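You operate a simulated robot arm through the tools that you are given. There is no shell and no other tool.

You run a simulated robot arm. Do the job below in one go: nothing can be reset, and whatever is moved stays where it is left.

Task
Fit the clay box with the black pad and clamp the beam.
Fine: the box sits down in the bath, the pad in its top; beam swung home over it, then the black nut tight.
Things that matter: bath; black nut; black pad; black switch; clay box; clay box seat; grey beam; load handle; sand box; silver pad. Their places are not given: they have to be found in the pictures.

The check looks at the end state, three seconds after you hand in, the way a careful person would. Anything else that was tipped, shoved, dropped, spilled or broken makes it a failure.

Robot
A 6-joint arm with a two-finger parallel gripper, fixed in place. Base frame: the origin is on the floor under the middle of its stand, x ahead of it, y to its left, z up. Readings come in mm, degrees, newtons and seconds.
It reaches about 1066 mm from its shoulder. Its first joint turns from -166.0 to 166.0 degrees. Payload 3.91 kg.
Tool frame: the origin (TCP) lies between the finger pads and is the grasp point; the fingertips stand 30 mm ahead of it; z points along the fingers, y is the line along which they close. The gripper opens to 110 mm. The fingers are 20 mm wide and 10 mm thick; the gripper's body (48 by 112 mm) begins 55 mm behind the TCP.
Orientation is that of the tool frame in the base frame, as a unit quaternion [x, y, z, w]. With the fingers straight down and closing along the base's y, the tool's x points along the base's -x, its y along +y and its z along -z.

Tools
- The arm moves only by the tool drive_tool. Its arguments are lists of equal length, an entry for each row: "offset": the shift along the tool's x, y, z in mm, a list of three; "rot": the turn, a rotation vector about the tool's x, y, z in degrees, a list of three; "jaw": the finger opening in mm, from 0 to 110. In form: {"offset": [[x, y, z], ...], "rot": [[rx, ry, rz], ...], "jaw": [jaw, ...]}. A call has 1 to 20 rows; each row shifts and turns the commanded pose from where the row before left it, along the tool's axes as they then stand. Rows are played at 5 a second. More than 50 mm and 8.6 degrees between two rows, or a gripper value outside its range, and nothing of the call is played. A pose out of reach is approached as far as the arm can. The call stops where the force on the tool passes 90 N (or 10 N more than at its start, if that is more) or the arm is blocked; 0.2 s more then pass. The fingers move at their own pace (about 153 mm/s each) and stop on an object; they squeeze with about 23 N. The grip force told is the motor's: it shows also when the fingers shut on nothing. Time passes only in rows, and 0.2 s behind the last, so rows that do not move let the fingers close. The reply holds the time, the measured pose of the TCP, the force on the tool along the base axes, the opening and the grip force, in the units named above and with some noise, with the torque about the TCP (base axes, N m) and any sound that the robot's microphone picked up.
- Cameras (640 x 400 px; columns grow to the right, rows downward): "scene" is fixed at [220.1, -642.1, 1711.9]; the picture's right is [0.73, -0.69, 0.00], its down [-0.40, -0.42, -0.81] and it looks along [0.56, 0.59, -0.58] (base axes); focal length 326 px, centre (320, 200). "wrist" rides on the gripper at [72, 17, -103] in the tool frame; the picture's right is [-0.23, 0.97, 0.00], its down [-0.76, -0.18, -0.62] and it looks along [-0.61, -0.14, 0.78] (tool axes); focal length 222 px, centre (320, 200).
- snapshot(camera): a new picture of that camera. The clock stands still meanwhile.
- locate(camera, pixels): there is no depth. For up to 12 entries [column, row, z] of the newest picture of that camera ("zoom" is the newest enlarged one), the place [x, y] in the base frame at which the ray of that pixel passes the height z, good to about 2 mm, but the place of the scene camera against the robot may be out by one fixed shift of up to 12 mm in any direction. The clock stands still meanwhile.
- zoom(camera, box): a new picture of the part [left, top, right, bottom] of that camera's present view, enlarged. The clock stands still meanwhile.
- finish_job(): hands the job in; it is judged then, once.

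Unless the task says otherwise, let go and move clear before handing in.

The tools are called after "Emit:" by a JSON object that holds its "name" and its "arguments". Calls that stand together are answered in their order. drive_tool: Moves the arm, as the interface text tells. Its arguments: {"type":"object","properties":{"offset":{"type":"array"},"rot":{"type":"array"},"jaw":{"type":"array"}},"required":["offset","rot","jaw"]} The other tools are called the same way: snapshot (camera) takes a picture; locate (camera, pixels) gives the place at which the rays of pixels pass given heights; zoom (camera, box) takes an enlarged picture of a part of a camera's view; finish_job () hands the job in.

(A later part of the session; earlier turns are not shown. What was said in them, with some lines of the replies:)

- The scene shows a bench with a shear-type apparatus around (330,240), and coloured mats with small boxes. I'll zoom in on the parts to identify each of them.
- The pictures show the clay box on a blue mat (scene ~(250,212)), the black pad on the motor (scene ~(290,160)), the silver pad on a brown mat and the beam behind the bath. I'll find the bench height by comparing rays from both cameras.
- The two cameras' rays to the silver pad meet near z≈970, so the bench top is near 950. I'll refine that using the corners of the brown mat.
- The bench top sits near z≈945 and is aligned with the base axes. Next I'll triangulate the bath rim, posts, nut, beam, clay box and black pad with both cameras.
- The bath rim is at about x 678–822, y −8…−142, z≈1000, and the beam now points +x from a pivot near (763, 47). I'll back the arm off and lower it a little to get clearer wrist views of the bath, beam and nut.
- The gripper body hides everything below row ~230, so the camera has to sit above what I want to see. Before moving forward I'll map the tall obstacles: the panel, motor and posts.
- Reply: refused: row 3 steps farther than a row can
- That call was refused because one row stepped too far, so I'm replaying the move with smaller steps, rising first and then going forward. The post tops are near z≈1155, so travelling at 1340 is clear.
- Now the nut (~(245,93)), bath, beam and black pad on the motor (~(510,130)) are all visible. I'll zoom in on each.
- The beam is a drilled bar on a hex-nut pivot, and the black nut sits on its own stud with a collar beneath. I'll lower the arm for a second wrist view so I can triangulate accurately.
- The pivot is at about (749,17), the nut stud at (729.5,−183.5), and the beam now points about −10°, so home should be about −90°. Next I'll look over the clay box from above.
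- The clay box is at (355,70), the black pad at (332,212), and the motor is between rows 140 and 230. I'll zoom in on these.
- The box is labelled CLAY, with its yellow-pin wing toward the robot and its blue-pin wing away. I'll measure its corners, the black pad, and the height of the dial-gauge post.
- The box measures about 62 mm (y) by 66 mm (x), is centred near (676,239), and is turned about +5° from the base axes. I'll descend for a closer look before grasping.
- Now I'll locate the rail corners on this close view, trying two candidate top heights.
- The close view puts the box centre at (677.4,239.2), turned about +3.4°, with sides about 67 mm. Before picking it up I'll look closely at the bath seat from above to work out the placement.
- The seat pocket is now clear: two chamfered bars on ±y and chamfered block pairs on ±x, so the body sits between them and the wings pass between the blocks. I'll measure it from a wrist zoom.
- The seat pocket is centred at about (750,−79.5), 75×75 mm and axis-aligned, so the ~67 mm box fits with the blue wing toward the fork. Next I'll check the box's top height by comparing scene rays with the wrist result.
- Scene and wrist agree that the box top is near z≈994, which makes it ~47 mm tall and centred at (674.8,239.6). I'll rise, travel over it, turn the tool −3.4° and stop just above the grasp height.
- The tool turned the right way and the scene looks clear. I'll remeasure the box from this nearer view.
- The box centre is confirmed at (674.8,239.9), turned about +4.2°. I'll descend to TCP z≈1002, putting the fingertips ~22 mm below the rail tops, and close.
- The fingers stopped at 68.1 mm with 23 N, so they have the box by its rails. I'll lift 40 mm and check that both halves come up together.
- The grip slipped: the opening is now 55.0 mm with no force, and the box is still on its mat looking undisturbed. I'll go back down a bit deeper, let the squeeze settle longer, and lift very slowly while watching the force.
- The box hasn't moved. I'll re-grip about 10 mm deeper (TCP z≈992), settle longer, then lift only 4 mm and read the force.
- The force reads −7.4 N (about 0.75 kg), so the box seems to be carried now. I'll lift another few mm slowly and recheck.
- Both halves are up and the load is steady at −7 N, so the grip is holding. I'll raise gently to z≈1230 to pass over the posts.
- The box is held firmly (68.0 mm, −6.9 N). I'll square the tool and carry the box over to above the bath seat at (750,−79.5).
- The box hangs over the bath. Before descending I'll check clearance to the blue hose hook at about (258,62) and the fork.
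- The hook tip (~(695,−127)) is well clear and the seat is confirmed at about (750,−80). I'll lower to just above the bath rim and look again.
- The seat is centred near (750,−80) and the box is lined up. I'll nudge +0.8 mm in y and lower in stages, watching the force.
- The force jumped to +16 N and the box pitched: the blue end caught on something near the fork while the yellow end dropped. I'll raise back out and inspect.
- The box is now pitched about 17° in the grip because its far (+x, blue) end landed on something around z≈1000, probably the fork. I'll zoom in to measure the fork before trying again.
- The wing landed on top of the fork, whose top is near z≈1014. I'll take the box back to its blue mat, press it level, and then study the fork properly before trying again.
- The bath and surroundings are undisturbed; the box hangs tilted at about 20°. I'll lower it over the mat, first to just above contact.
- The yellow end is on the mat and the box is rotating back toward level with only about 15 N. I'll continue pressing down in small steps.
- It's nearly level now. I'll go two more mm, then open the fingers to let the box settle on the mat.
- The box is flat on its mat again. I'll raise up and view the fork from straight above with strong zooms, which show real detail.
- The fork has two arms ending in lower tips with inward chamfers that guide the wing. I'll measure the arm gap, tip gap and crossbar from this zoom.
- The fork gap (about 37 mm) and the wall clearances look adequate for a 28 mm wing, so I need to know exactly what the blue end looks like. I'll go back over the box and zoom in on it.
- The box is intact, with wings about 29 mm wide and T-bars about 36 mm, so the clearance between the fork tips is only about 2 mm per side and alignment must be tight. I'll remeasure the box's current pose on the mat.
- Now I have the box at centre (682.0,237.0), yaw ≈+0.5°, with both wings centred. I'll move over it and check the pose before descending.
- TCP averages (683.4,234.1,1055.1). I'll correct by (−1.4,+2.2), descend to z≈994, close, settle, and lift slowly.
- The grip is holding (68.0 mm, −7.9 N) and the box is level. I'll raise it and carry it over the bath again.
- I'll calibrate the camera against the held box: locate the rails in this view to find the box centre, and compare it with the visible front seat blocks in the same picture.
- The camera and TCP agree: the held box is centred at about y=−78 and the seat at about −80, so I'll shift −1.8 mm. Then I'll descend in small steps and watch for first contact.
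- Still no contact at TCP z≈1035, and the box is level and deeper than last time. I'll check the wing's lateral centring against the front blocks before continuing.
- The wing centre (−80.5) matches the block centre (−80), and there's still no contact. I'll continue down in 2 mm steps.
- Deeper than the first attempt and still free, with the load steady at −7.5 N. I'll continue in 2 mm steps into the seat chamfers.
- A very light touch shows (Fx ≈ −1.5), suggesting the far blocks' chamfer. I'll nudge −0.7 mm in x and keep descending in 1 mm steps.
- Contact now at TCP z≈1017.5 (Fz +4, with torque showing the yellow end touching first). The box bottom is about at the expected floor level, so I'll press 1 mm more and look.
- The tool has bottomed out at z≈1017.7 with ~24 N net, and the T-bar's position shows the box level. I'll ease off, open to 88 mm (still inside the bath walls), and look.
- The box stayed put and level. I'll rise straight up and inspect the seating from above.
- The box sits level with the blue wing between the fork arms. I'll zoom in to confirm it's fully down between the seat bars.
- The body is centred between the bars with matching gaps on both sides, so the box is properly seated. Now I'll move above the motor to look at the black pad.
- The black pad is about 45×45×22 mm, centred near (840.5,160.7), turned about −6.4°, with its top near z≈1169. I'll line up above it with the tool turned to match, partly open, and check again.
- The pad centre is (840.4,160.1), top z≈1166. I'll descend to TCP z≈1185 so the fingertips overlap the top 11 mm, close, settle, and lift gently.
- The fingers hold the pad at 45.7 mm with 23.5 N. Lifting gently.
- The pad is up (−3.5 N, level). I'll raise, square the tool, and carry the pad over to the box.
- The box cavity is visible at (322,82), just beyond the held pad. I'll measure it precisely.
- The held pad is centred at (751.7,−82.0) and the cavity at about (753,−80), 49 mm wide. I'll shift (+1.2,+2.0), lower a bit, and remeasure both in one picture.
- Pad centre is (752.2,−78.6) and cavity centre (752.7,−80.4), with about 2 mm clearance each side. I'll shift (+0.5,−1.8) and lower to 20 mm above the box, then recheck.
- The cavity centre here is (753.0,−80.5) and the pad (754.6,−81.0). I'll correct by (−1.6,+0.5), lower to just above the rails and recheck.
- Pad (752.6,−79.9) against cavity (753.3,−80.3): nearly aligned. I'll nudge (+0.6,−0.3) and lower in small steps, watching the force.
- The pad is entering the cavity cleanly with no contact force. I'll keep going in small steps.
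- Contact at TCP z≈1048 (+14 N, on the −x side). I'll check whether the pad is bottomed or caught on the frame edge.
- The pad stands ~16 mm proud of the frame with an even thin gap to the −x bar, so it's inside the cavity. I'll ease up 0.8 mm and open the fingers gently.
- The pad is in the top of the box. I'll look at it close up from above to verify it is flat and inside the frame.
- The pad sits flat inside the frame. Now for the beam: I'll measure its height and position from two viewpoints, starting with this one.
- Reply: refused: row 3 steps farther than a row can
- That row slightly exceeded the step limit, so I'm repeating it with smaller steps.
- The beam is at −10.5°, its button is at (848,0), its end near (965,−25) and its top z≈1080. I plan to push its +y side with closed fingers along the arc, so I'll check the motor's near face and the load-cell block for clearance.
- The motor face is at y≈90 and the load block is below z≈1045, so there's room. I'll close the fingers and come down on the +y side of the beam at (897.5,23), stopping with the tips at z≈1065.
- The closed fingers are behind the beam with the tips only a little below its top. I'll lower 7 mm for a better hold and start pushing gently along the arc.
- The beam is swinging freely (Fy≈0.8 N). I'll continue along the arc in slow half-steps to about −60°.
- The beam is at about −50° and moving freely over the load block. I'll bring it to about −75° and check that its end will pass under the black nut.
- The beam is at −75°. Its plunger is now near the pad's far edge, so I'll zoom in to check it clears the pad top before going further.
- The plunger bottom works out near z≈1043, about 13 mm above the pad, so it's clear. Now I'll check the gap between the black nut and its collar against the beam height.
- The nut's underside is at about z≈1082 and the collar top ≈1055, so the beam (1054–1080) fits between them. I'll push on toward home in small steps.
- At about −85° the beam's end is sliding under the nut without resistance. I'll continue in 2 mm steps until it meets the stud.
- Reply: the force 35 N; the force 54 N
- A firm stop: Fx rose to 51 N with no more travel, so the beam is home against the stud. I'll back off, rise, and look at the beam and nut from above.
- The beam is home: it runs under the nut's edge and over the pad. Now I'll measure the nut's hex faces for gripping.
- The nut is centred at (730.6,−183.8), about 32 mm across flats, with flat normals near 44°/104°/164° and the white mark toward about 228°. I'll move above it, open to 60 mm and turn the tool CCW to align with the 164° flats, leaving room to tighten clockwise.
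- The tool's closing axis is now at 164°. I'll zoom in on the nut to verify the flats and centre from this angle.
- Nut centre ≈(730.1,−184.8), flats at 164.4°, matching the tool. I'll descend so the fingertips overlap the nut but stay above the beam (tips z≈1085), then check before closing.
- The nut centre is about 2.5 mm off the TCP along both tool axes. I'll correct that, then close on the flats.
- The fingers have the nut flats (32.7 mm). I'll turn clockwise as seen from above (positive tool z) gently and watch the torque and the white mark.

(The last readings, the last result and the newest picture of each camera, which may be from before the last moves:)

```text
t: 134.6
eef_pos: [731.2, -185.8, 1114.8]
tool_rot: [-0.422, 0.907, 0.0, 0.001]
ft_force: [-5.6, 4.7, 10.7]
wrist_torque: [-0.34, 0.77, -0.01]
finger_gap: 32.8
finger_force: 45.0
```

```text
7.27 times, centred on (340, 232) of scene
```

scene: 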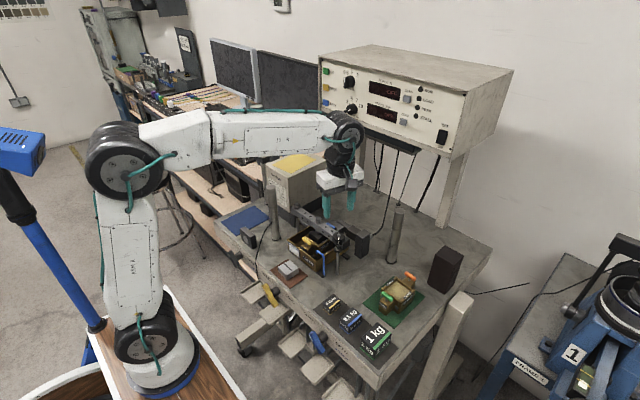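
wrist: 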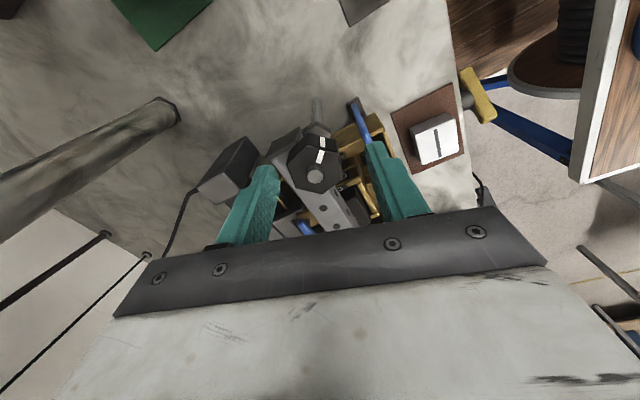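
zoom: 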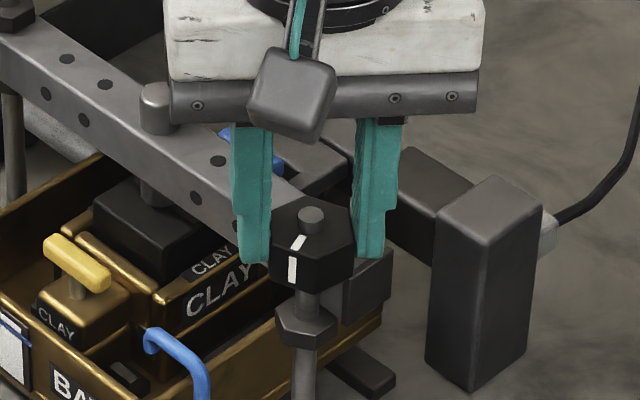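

The nut turns with the fingers (its white mark stays fixed relative to the gripper). Torque is still ~0, so it isn't tight yet; I'll continue clockwise.

Emit:
{"name": "drive_tool", "arguments": {"offset": [[0, 0, 0], [0, 0, 0], [0, 0, 0], [0, 0, 0], [0, 0, 0], [0, 0, 0], [0, 0, 0]], "rot": [[0, 0, 4], [0, 0, 4], [0, 0, 4], [0, 0, 4], [0, 0, 4], [0, 0, 4], [0, 0, 0]], "jaw": [0, 0, 0, 0, 0, 0, 0]}}

Emit:
{"name": "drive_tool", "arguments": {"offset": [[0, 0, 0], [0, 0, 0], [0, 0, 0], [0, 0, 0], [0, 0, 0], [0, 0, 0], [0, 0, 0]], "rot": [[0, 0, 4], [0, 0, 4], [0, 0, 4], [0, 0, 4], [0, 0, 4], [0, 0, 4], [0, 0, 0]], "jaw": [0, 0, 0, 0, 0, 0, 0]}}

Emit:
{"name": "zoom", "arguments": {"camera": "wrist", "box": [250, 110, 400, 240]}}

Emit:
{"name": "zoom", "arguments": {"camera": "scene", "box": [315, 205, 365, 260]}}

```text
t: 136.2
eef_pos: [730.0, -185.5, 1114.6]
tool_rot: [-0.224, 0.975, 0.002, 0.001]
ft_force: [-22.6, 7.1, 3.8]
wrist_torque: [0.67, -0.23, -0.03]
finger_gap: 32.6
finger_force: 45.5
```

```text
t: 137.8
eef_pos: [729.8, -186.0, 1114.8]
tool_rot: [-0.016, 1.0, 0.001, 0.001]
ft_force: [-22.3, 11.9, -1.3]
wrist_torque: [0.31, 0.2, 0.0]
finger_gap: 32.8
finger_force: 44.9
```

```text
3.08 times, centred on (325, 175) of wrist
```

zoom: 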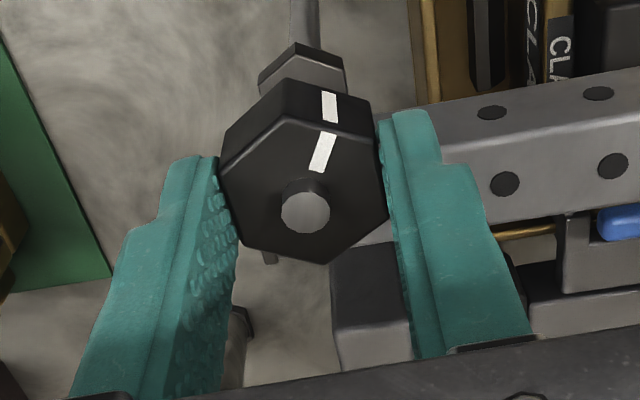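

```text
7.27 times, centred on (340, 232) of scene
```

zoom: 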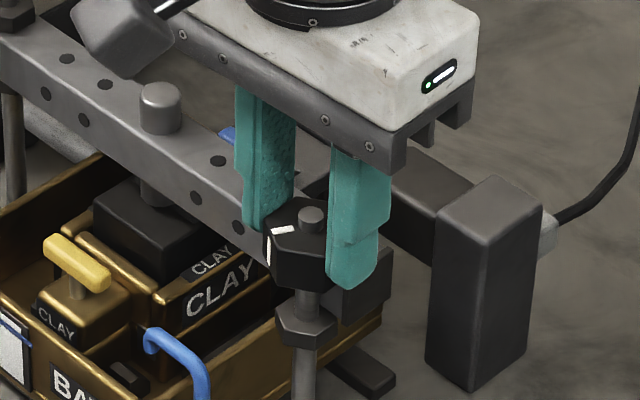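

It has turned 72° so far, still freely (torque ≈0). Side forces show I'm ~1.3 mm off the nut's axis, so I'll correct by (−1.3,+0.7) and continue clockwise.

Emit:
{"name": "drive_tool", "arguments": {"offset": [[1.3, 0.7, 0], [0, 0, 0], [0, 0, 0], [0, 0, 0], [0, 0, 0], [0, 0, 0], [0, 0, 0], [0, 0, 0]], "rot": [[0, 0, 0], [0, 0, 4], [0, 0, 4], [0, 0, 4], [0, 0, 4], [0, 0, 4], [0, 0, 4], [0, 0, 0]], "jaw": [0, 0, 0, 0, 0, 0, 0, 0]}}

Emit:
{"name": "drive_tool", "arguments": {"offset": [[0, 0, 0], [0, 0, 0], [0, 0, 0], [0, 0, 0], [0, 0, 0], [0, 0, 0], [0, 0, 0]], "rot": [[0, 0, 4], [0, 0, 4], [0, 0, 4], [0, 0, 4], [0, 0, 4], [0, 0, 4], [0, 0, 0]], "jaw": [0, 0, 0, 0, 0, 0, 0]}}

Emit:
{"name": "zoom", "arguments": {"camera": "wrist", "box": [250, 110, 400, 240]}}

Emit:
{"name": "zoom", "arguments": {"camera": "scene", "box": [315, 205, 365, 260]}}

```text
t: 139.6
eef_pos: [731.9, -184.6, 1115.3]
tool_rot: [0.191, 0.982, 0.001, 0.0]
ft_force: [1.7, 11.4, 1.3]
wrist_torque: [0.27, 0.26, 0.98]
finger_gap: 34.4
finger_force: 45.0
```

```text
t: 141.2
eef_pos: [729.5, -184.1, 1115.4]
tool_rot: [0.391, 0.92, 0.0, 0.0]
ft_force: [5.9, 10.8, -0.6]
wrist_torque: [-0.04, -0.27, 0.34]
finger_gap: 37.1
finger_force: 45.2
```

```text
3.08 times, centred on (325, 175) of wrist
```

zoom: 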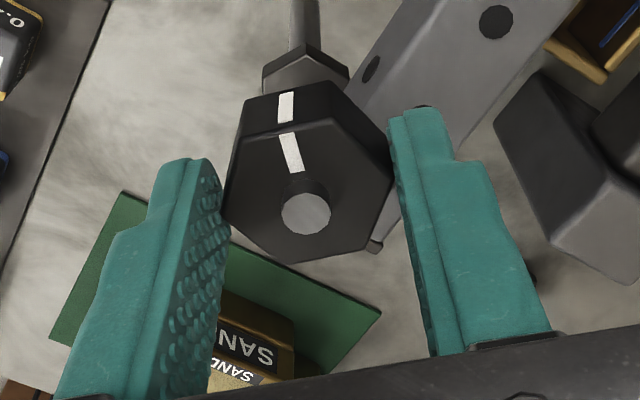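

```text
7.27 times, centred on (340, 232) of scene
```

zoom: 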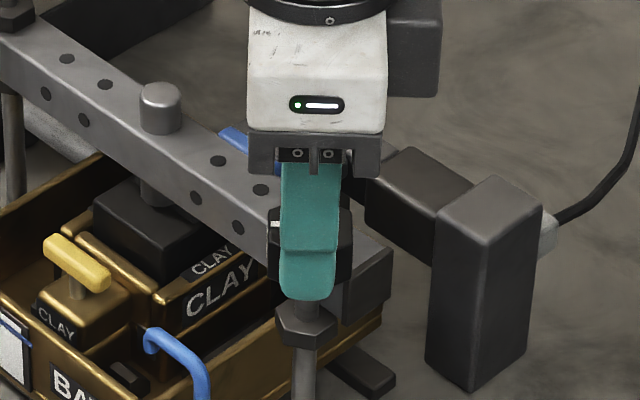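

The torque rose to ~1 N·m and the fingers began to slip round the hex (gap 37 mm), so the nut has come up against real resistance after about 90° of turn. I'll release and look at its state.

Emit:
{"name": "drive_tool", "arguments": {"offset": [[0, 0, 0], [0, 0, 0], [0, 0, 0], [0, 0, -35], [0, 0, -35], [0, 0, -20], [0, 0, 0]], "rot": [[0, 0, 0], [0, 0, 0], [0, 0, 0], [0, 0, 0], [0, 0, 0], [0, 0, 0], [0, 0, 0]], "jaw": [50, 60, 60, 60, 60, 60, 60]}}

Emit:
{"name": "snapshot", "arguments": {"camera": "wrist"}}

Emit:
{"name": "zoom", "arguments": {"camera": "wrist", "box": [270, 80, 350, 150]}}

Emit:
{"name": "zoom", "arguments": {"camera": "scene", "box": [325, 225, 355, 258]}}

```text
t: 142.8
eef_pos: [729.1, -186.2, 1204.0]
tool_rot: [0.391, 0.92, 0.0, 0.0]
ft_force: [0.0, 0.6, 0.0]
wrist_torque: [0.01, 0.02, -0.01]
finger_gap: 60.0
finger_force: 0.0
```

```text
taken
```

wrist: 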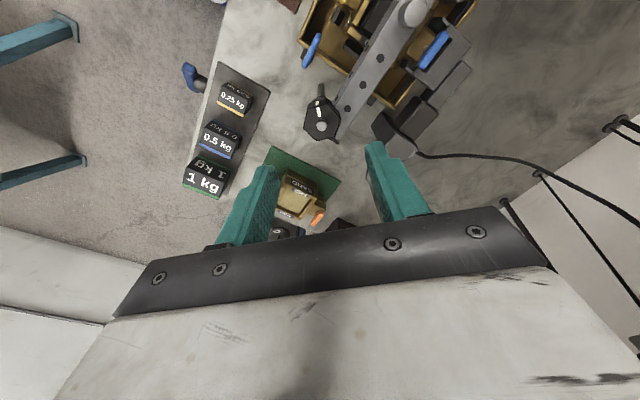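

```text
5.71 times, centred on (310, 115) of wrist
```

zoom: 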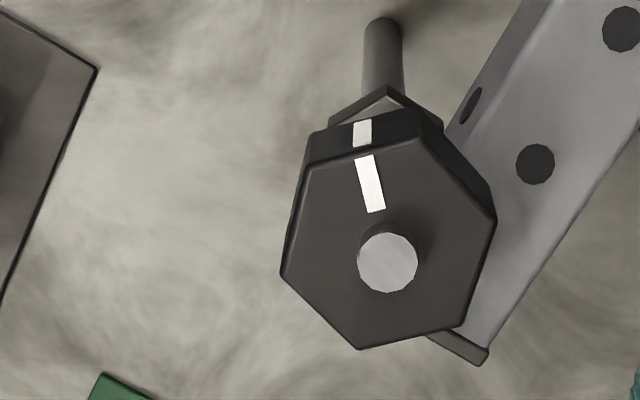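

```text
12.12 times, centred on (340, 242) of scene
```

zoom: 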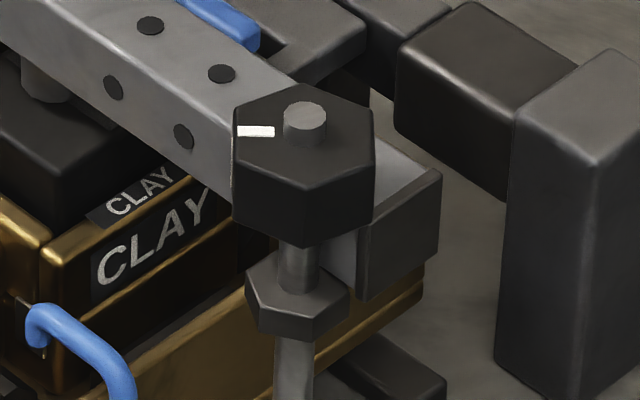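

Emit:
{"name": "zoom", "arguments": {"camera": "wrist", "box": [270, 80, 350, 150]}}

Emit:
{"name": "locate", "arguments": {"camera": "zoom", "pixels": [[308, 166, 1098], [413, 138, 1098], [495, 222, 1098], [462, 324, 1098], [362, 349, 1098], [281, 273, 1098], [387, 262, 1107], [365, 157, 1098], [377, 211, 1098]]}}

```text
5.71 times, centred on (310, 115) of wrist
```

zoom: 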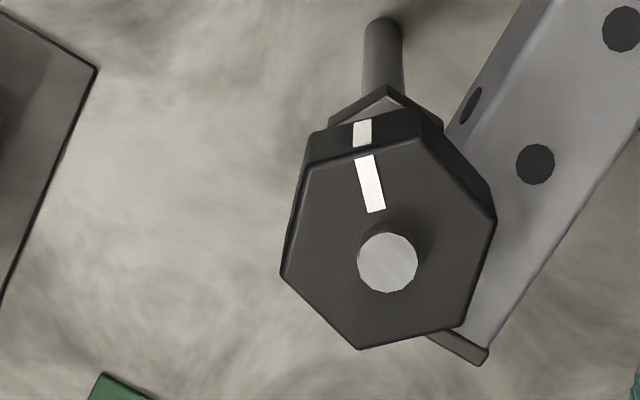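

```text
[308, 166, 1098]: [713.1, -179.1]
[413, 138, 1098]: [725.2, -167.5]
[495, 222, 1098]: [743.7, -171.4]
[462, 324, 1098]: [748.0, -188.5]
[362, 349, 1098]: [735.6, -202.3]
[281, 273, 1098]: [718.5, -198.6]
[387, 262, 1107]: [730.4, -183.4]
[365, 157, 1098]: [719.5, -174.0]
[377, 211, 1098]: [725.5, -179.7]
```

The nut has turned about 88° clockwise (mark from 224° to 136°) before stopping. To make sure it's tight, I'll re-grip squarely on the flats (76°) and turn clockwise again while reading the torque.

Emit:
{"name": "drive_tool", "arguments": {"offset": [[0, 0, 0], [0, 0, 0], [0, 0, 0], [0, 0, 0], [0, 0, 0]], "rot": [[0, 0, -8.1], [0, 0, -8.1], [0, 0, -8.1], [0, 0, -8.1], [0, 0, 0]], "jaw": [60, 60, 60, 60, 60]}}

Emit:
{"name": "drive_tool", "arguments": {"offset": [[0, 0, 0]], "rot": [[0, 0, 0]], "jaw": [60]}}

Emit:
{"name": "drive_tool", "arguments": {"offset": [[0, 0, 0]], "rot": [[0, 0, 0]], "jaw": [60]}}

Emit:
{"name": "snapshot", "arguments": {"camera": "wrist"}}

Emit:
{"name": "zoom", "arguments": {"camera": "wrist", "box": [270, 80, 350, 150]}}

```text
t: 144.0
eef_pos: [730.5, -184.7, 1204.1]
tool_rot: [0.118, 0.993, 0.001, 0.001]
ft_force: [-0.6, 0.0, 0.1]
wrist_torque: [0.01, 0.02, -0.01]
finger_gap: 60.1
finger_force: 0.1
```

```text
t: 144.4
eef_pos: [730.4, -184.8, 1203.4]
tool_rot: [0.119, 0.993, 0.001, 0.001]
ft_force: [0.1, -0.1, -0.5]
wrist_torque: [0.0, 0.0, 0.01]
finger_gap: 59.8
finger_force: 0.0
```

```text
t: 144.8
eef_pos: [731.1, -184.1, 1205.4]
tool_rot: [0.118, 0.993, 0.001, 0.002]
ft_force: [-0.6, 0.5, 0.3]
wrist_torque: [-0.04, 0.01, -0.03]
finger_gap: 60.0
finger_force: 0.0
```

```text
taken
```

wrist: 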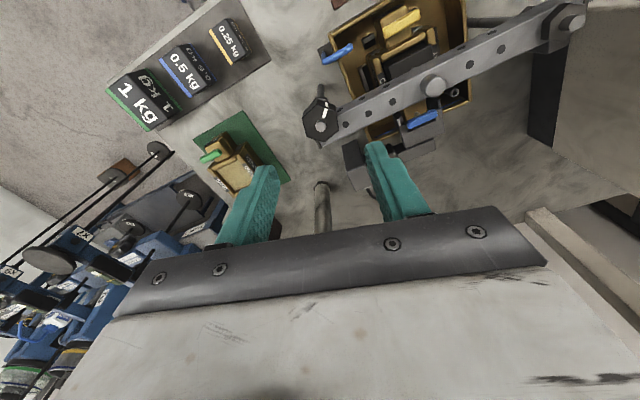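

```text
5.71 times, centred on (310, 115) of wrist
```

zoom: 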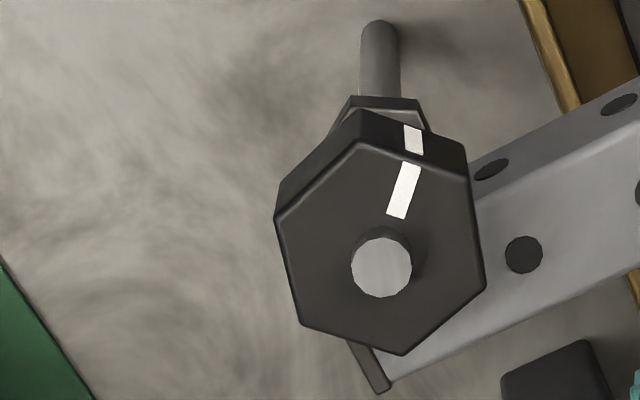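

Position averages (730.7,−184.5), right over the nut. Descending and gripping the flats.

Emit:
{"name": "drive_tool", "arguments": {"offset": [[0, 0, 30], [0, 0, 35], [0, 0, 18], [0, 0, 6], [0, 0, 0], [0, 0, 0], [0, 0, 0], [0, 0, 0], [0, 0, 0]], "rot": [[0, 0, 0], [0, 0, 0], [0, 0, 0], [0, 0, 0], [0, 0, 0], [0, 0, 0], [0, 0, 0], [0, 0, 0], [0, 0, 0]], "jaw": [60, 60, 60, 60, 60, 42, 0, 0, 0]}}

Emit:
{"name": "drive_tool", "arguments": {"offset": [[0, 0, 0], [0, 0, 0], [0, 0, 0]], "rot": [[0, 0, 2], [0, 0, 2], [0, 0, 0]], "jaw": [0, 0, 0]}}

Emit:
{"name": "drive_tool", "arguments": {"offset": [[0, 0, 0], [0, 0, 0], [0, 0, 0]], "rot": [[0, 0, 2], [0, 0, 2], [0, 0, 0]], "jaw": [0, 0, 0]}}

Emit:
{"name": "zoom", "arguments": {"camera": "wrist", "box": [250, 110, 400, 240]}}

```text
t: 146.8
eef_pos: [730.2, -184.1, 1116.9]
tool_rot: [0.119, 0.993, 0.001, 0.001]
ft_force: [-1.1, -1.7, -3.4]
wrist_torque: [-0.27, -0.53, 0.01]
finger_gap: 32.6
finger_force: 45.1
```

```text
t: 147.6
eef_pos: [731.2, -185.4, 1117.4]
tool_rot: [0.153, 0.988, 0.001, 0.001]
ft_force: [0.2, 1.5, -2.3]
wrist_torque: [-0.05, 0.42, 1.12]
finger_gap: 33.4
finger_force: 44.6
```

```text
t: 148.4
eef_pos: [729.2, -184.0, 1116.0]
tool_rot: [0.189, 0.982, 0.001, 0.001]
ft_force: [-3.1, 2.5, 1.4]
wrist_torque: [0.21, 0.76, 0.85]
finger_gap: 34.5
finger_force: 44.9
```

```text
3.08 times, centred on (325, 175) of wrist
```

zoom: 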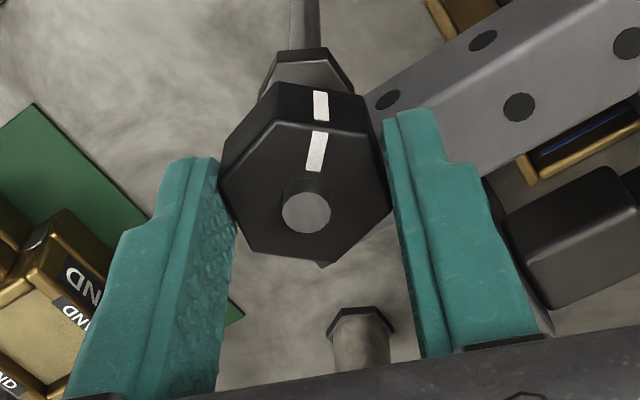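

The nut didn't move under 1.1 N·m and the fingers started riding up the flats: it's tight. I'll open without turning back and rise clear to verify.

Emit:
{"name": "drive_tool", "arguments": {"offset": [[0, 0, 0], [0, 0, 0], [0, 0, 0], [0, 0, -30], [0, 0, -40], [0, 0, -40], [0, 0, 0]], "rot": [[0, 0, 0], [0, 0, 0], [0, 0, 0], [0, 0, 0], [0, 0, 0], [0, 0, 0], [0, 0, 0]], "jaw": [45, 60, 60, 60, 60, 60, 60]}}

Emit:
{"name": "snapshot", "arguments": {"camera": "wrist"}}

Emit:
{"name": "zoom", "arguments": {"camera": "wrist", "box": [270, 80, 350, 150]}}

Emit:
{"name": "zoom", "arguments": {"camera": "scene", "box": [325, 225, 355, 258]}}

Emit:
{"name": "zoom", "arguments": {"camera": "scene", "box": [280, 190, 380, 275]}}

```text
t: 150.0
eef_pos: [729.2, -183.2, 1225.7]
tool_rot: [0.187, 0.982, 0.0, 0.001]
ft_force: [0.2, 0.1, -0.1]
wrist_torque: [-0.01, 0.01, 0.02]
finger_gap: 59.9
finger_force: 0.1
```

```text
taken
```

wrist: 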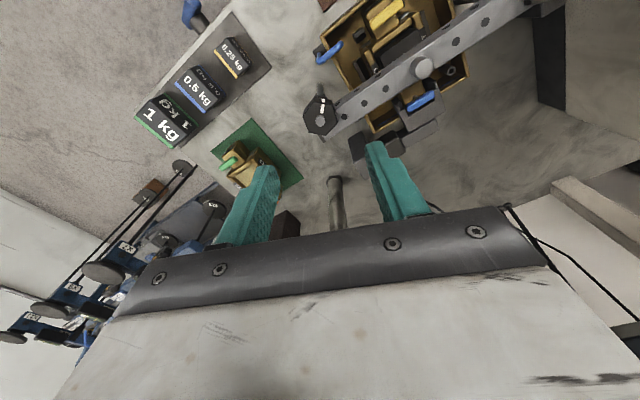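

```text
5.71 times, centred on (310, 115) of wrist
```

zoom: 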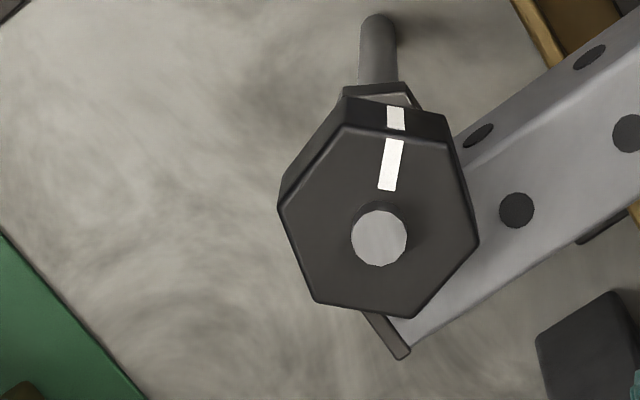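

```text
12.12 times, centred on (340, 242) of scene
```

zoom: 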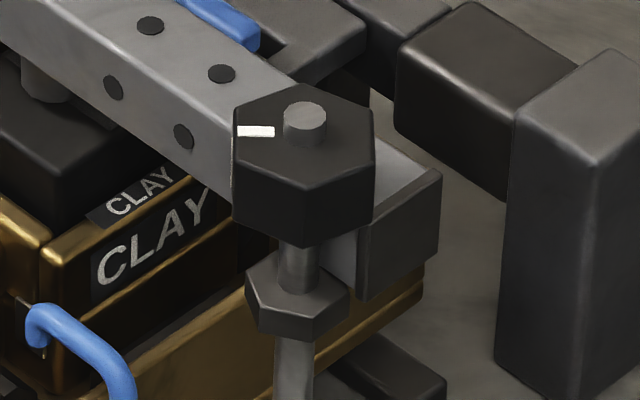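

```text
4.71 times, centred on (330, 232) of scene
```

zoom: 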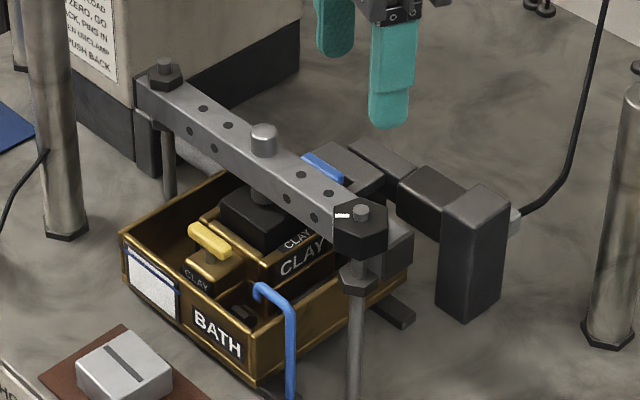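

The nut's mark hasn't moved since the first stop (still ~136°), so it's tight on the beam, with the pad and box under it. I'll raise and retreat clear, then check the whole scene.

Emit:
{"name": "drive_tool", "arguments": {"offset": [[0, 0, -40], [0, 0, -40], [0, 0, -30], [43, 15.4, 0], [43, 15.4, 0], [43, 15.4, 0], [43, 15.4, 0], [41, 15.4, 0], [0, 0, 0]], "rot": [[0, 0, 0], [0, 0, 0], [0, 0, 0], [0, 0, 0], [0, 0, 0], [0, 0, 0], [0, 0, 0], [0, 0, 0], [0, 0, 0]], "jaw": [60, 60, 60, 60, 60, 60, 60, 60, 60]}}

Emit:
{"name": "snapshot", "arguments": {"camera": "scene"}}

Emit:
{"name": "zoom", "arguments": {"camera": "scene", "box": [200, 140, 440, 360]}}

Emit:
{"name": "zoom", "arguments": {"camera": "scene", "box": [285, 195, 365, 265]}}

Emit:
{"name": "snapshot", "arguments": {"camera": "wrist"}}

```text
t: 152.0
eef_pos: [561.7, -37.2, 1335.5]
tool_rot: [0.187, 0.982, 0.001, -0.001]
ft_force: [0.6, 0.0, -0.3]
wrist_torque: [0.01, 0.02, 0.01]
finger_gap: 60.0
finger_force: 0.1
```

```text
taken
```

scene: 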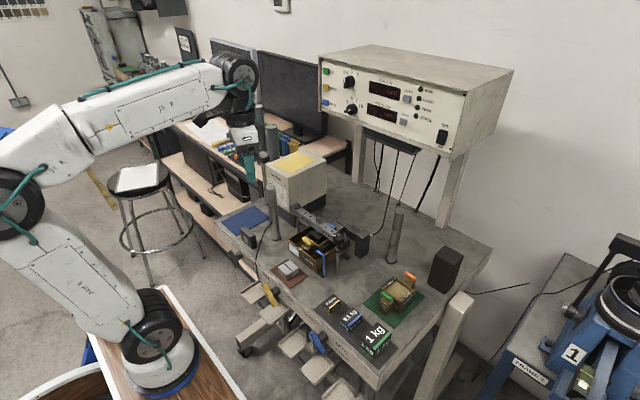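

```text
1.82 times, centred on (320, 250) of scene
```

zoom: 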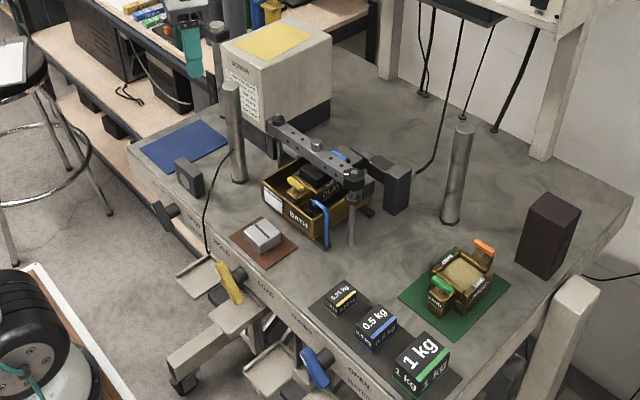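

```text
5.71 times, centred on (325, 230) of scene
```

zoom: 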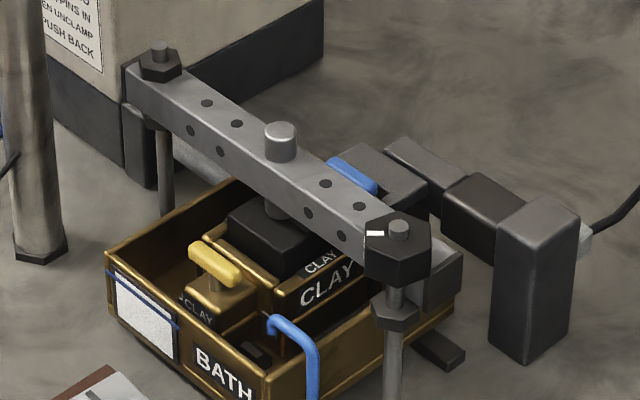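

```text
taken
```

wrist: 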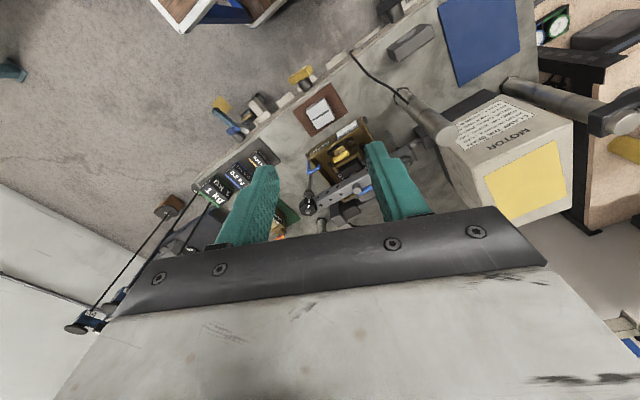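

Final check: the box is down in the bath, the pad is in its top, the beam is home over it and the nut stopped hard under ~1.1 N·m. The silver pad, sand box, weights and handles look where they were, and the arm is clear, so I'm handing in.

Emit:
{"name": "finish_job", "arguments": {}}

```text
The job is handed in.
```

The job is handed in: the clay box is in the bath, the black pad is in its top, the beam is swung home and the black nut is tight. I don't have the check's verdict yet.

- **Clay box:** it sits level in the bath seat between the bars, with the blue-pin wing between the fork arms. On the first try the box caught on the fork and tipped in the gripper. I took it back to its mat, levelled it, and the second placement went in cleanly.
- **Black pad:** it is in the top of the box, inside the frame, and looks flat.
- **Beam:** I pushed it round until it stopped against the nut's stud at about 51 N. Its plunger passed over the pad without touching.
- **Black nut:** it turned about 88° clockwise and then stopped. A second grip at about 1.1 N·m did not move it further. That was about the most the fingers could apply before slipping, so I took it as tight.

In the last pictures the silver pad, sand box, weights and handles look where they started. I never touched the black switch or the load handle. The arm is open and clear of the bench.
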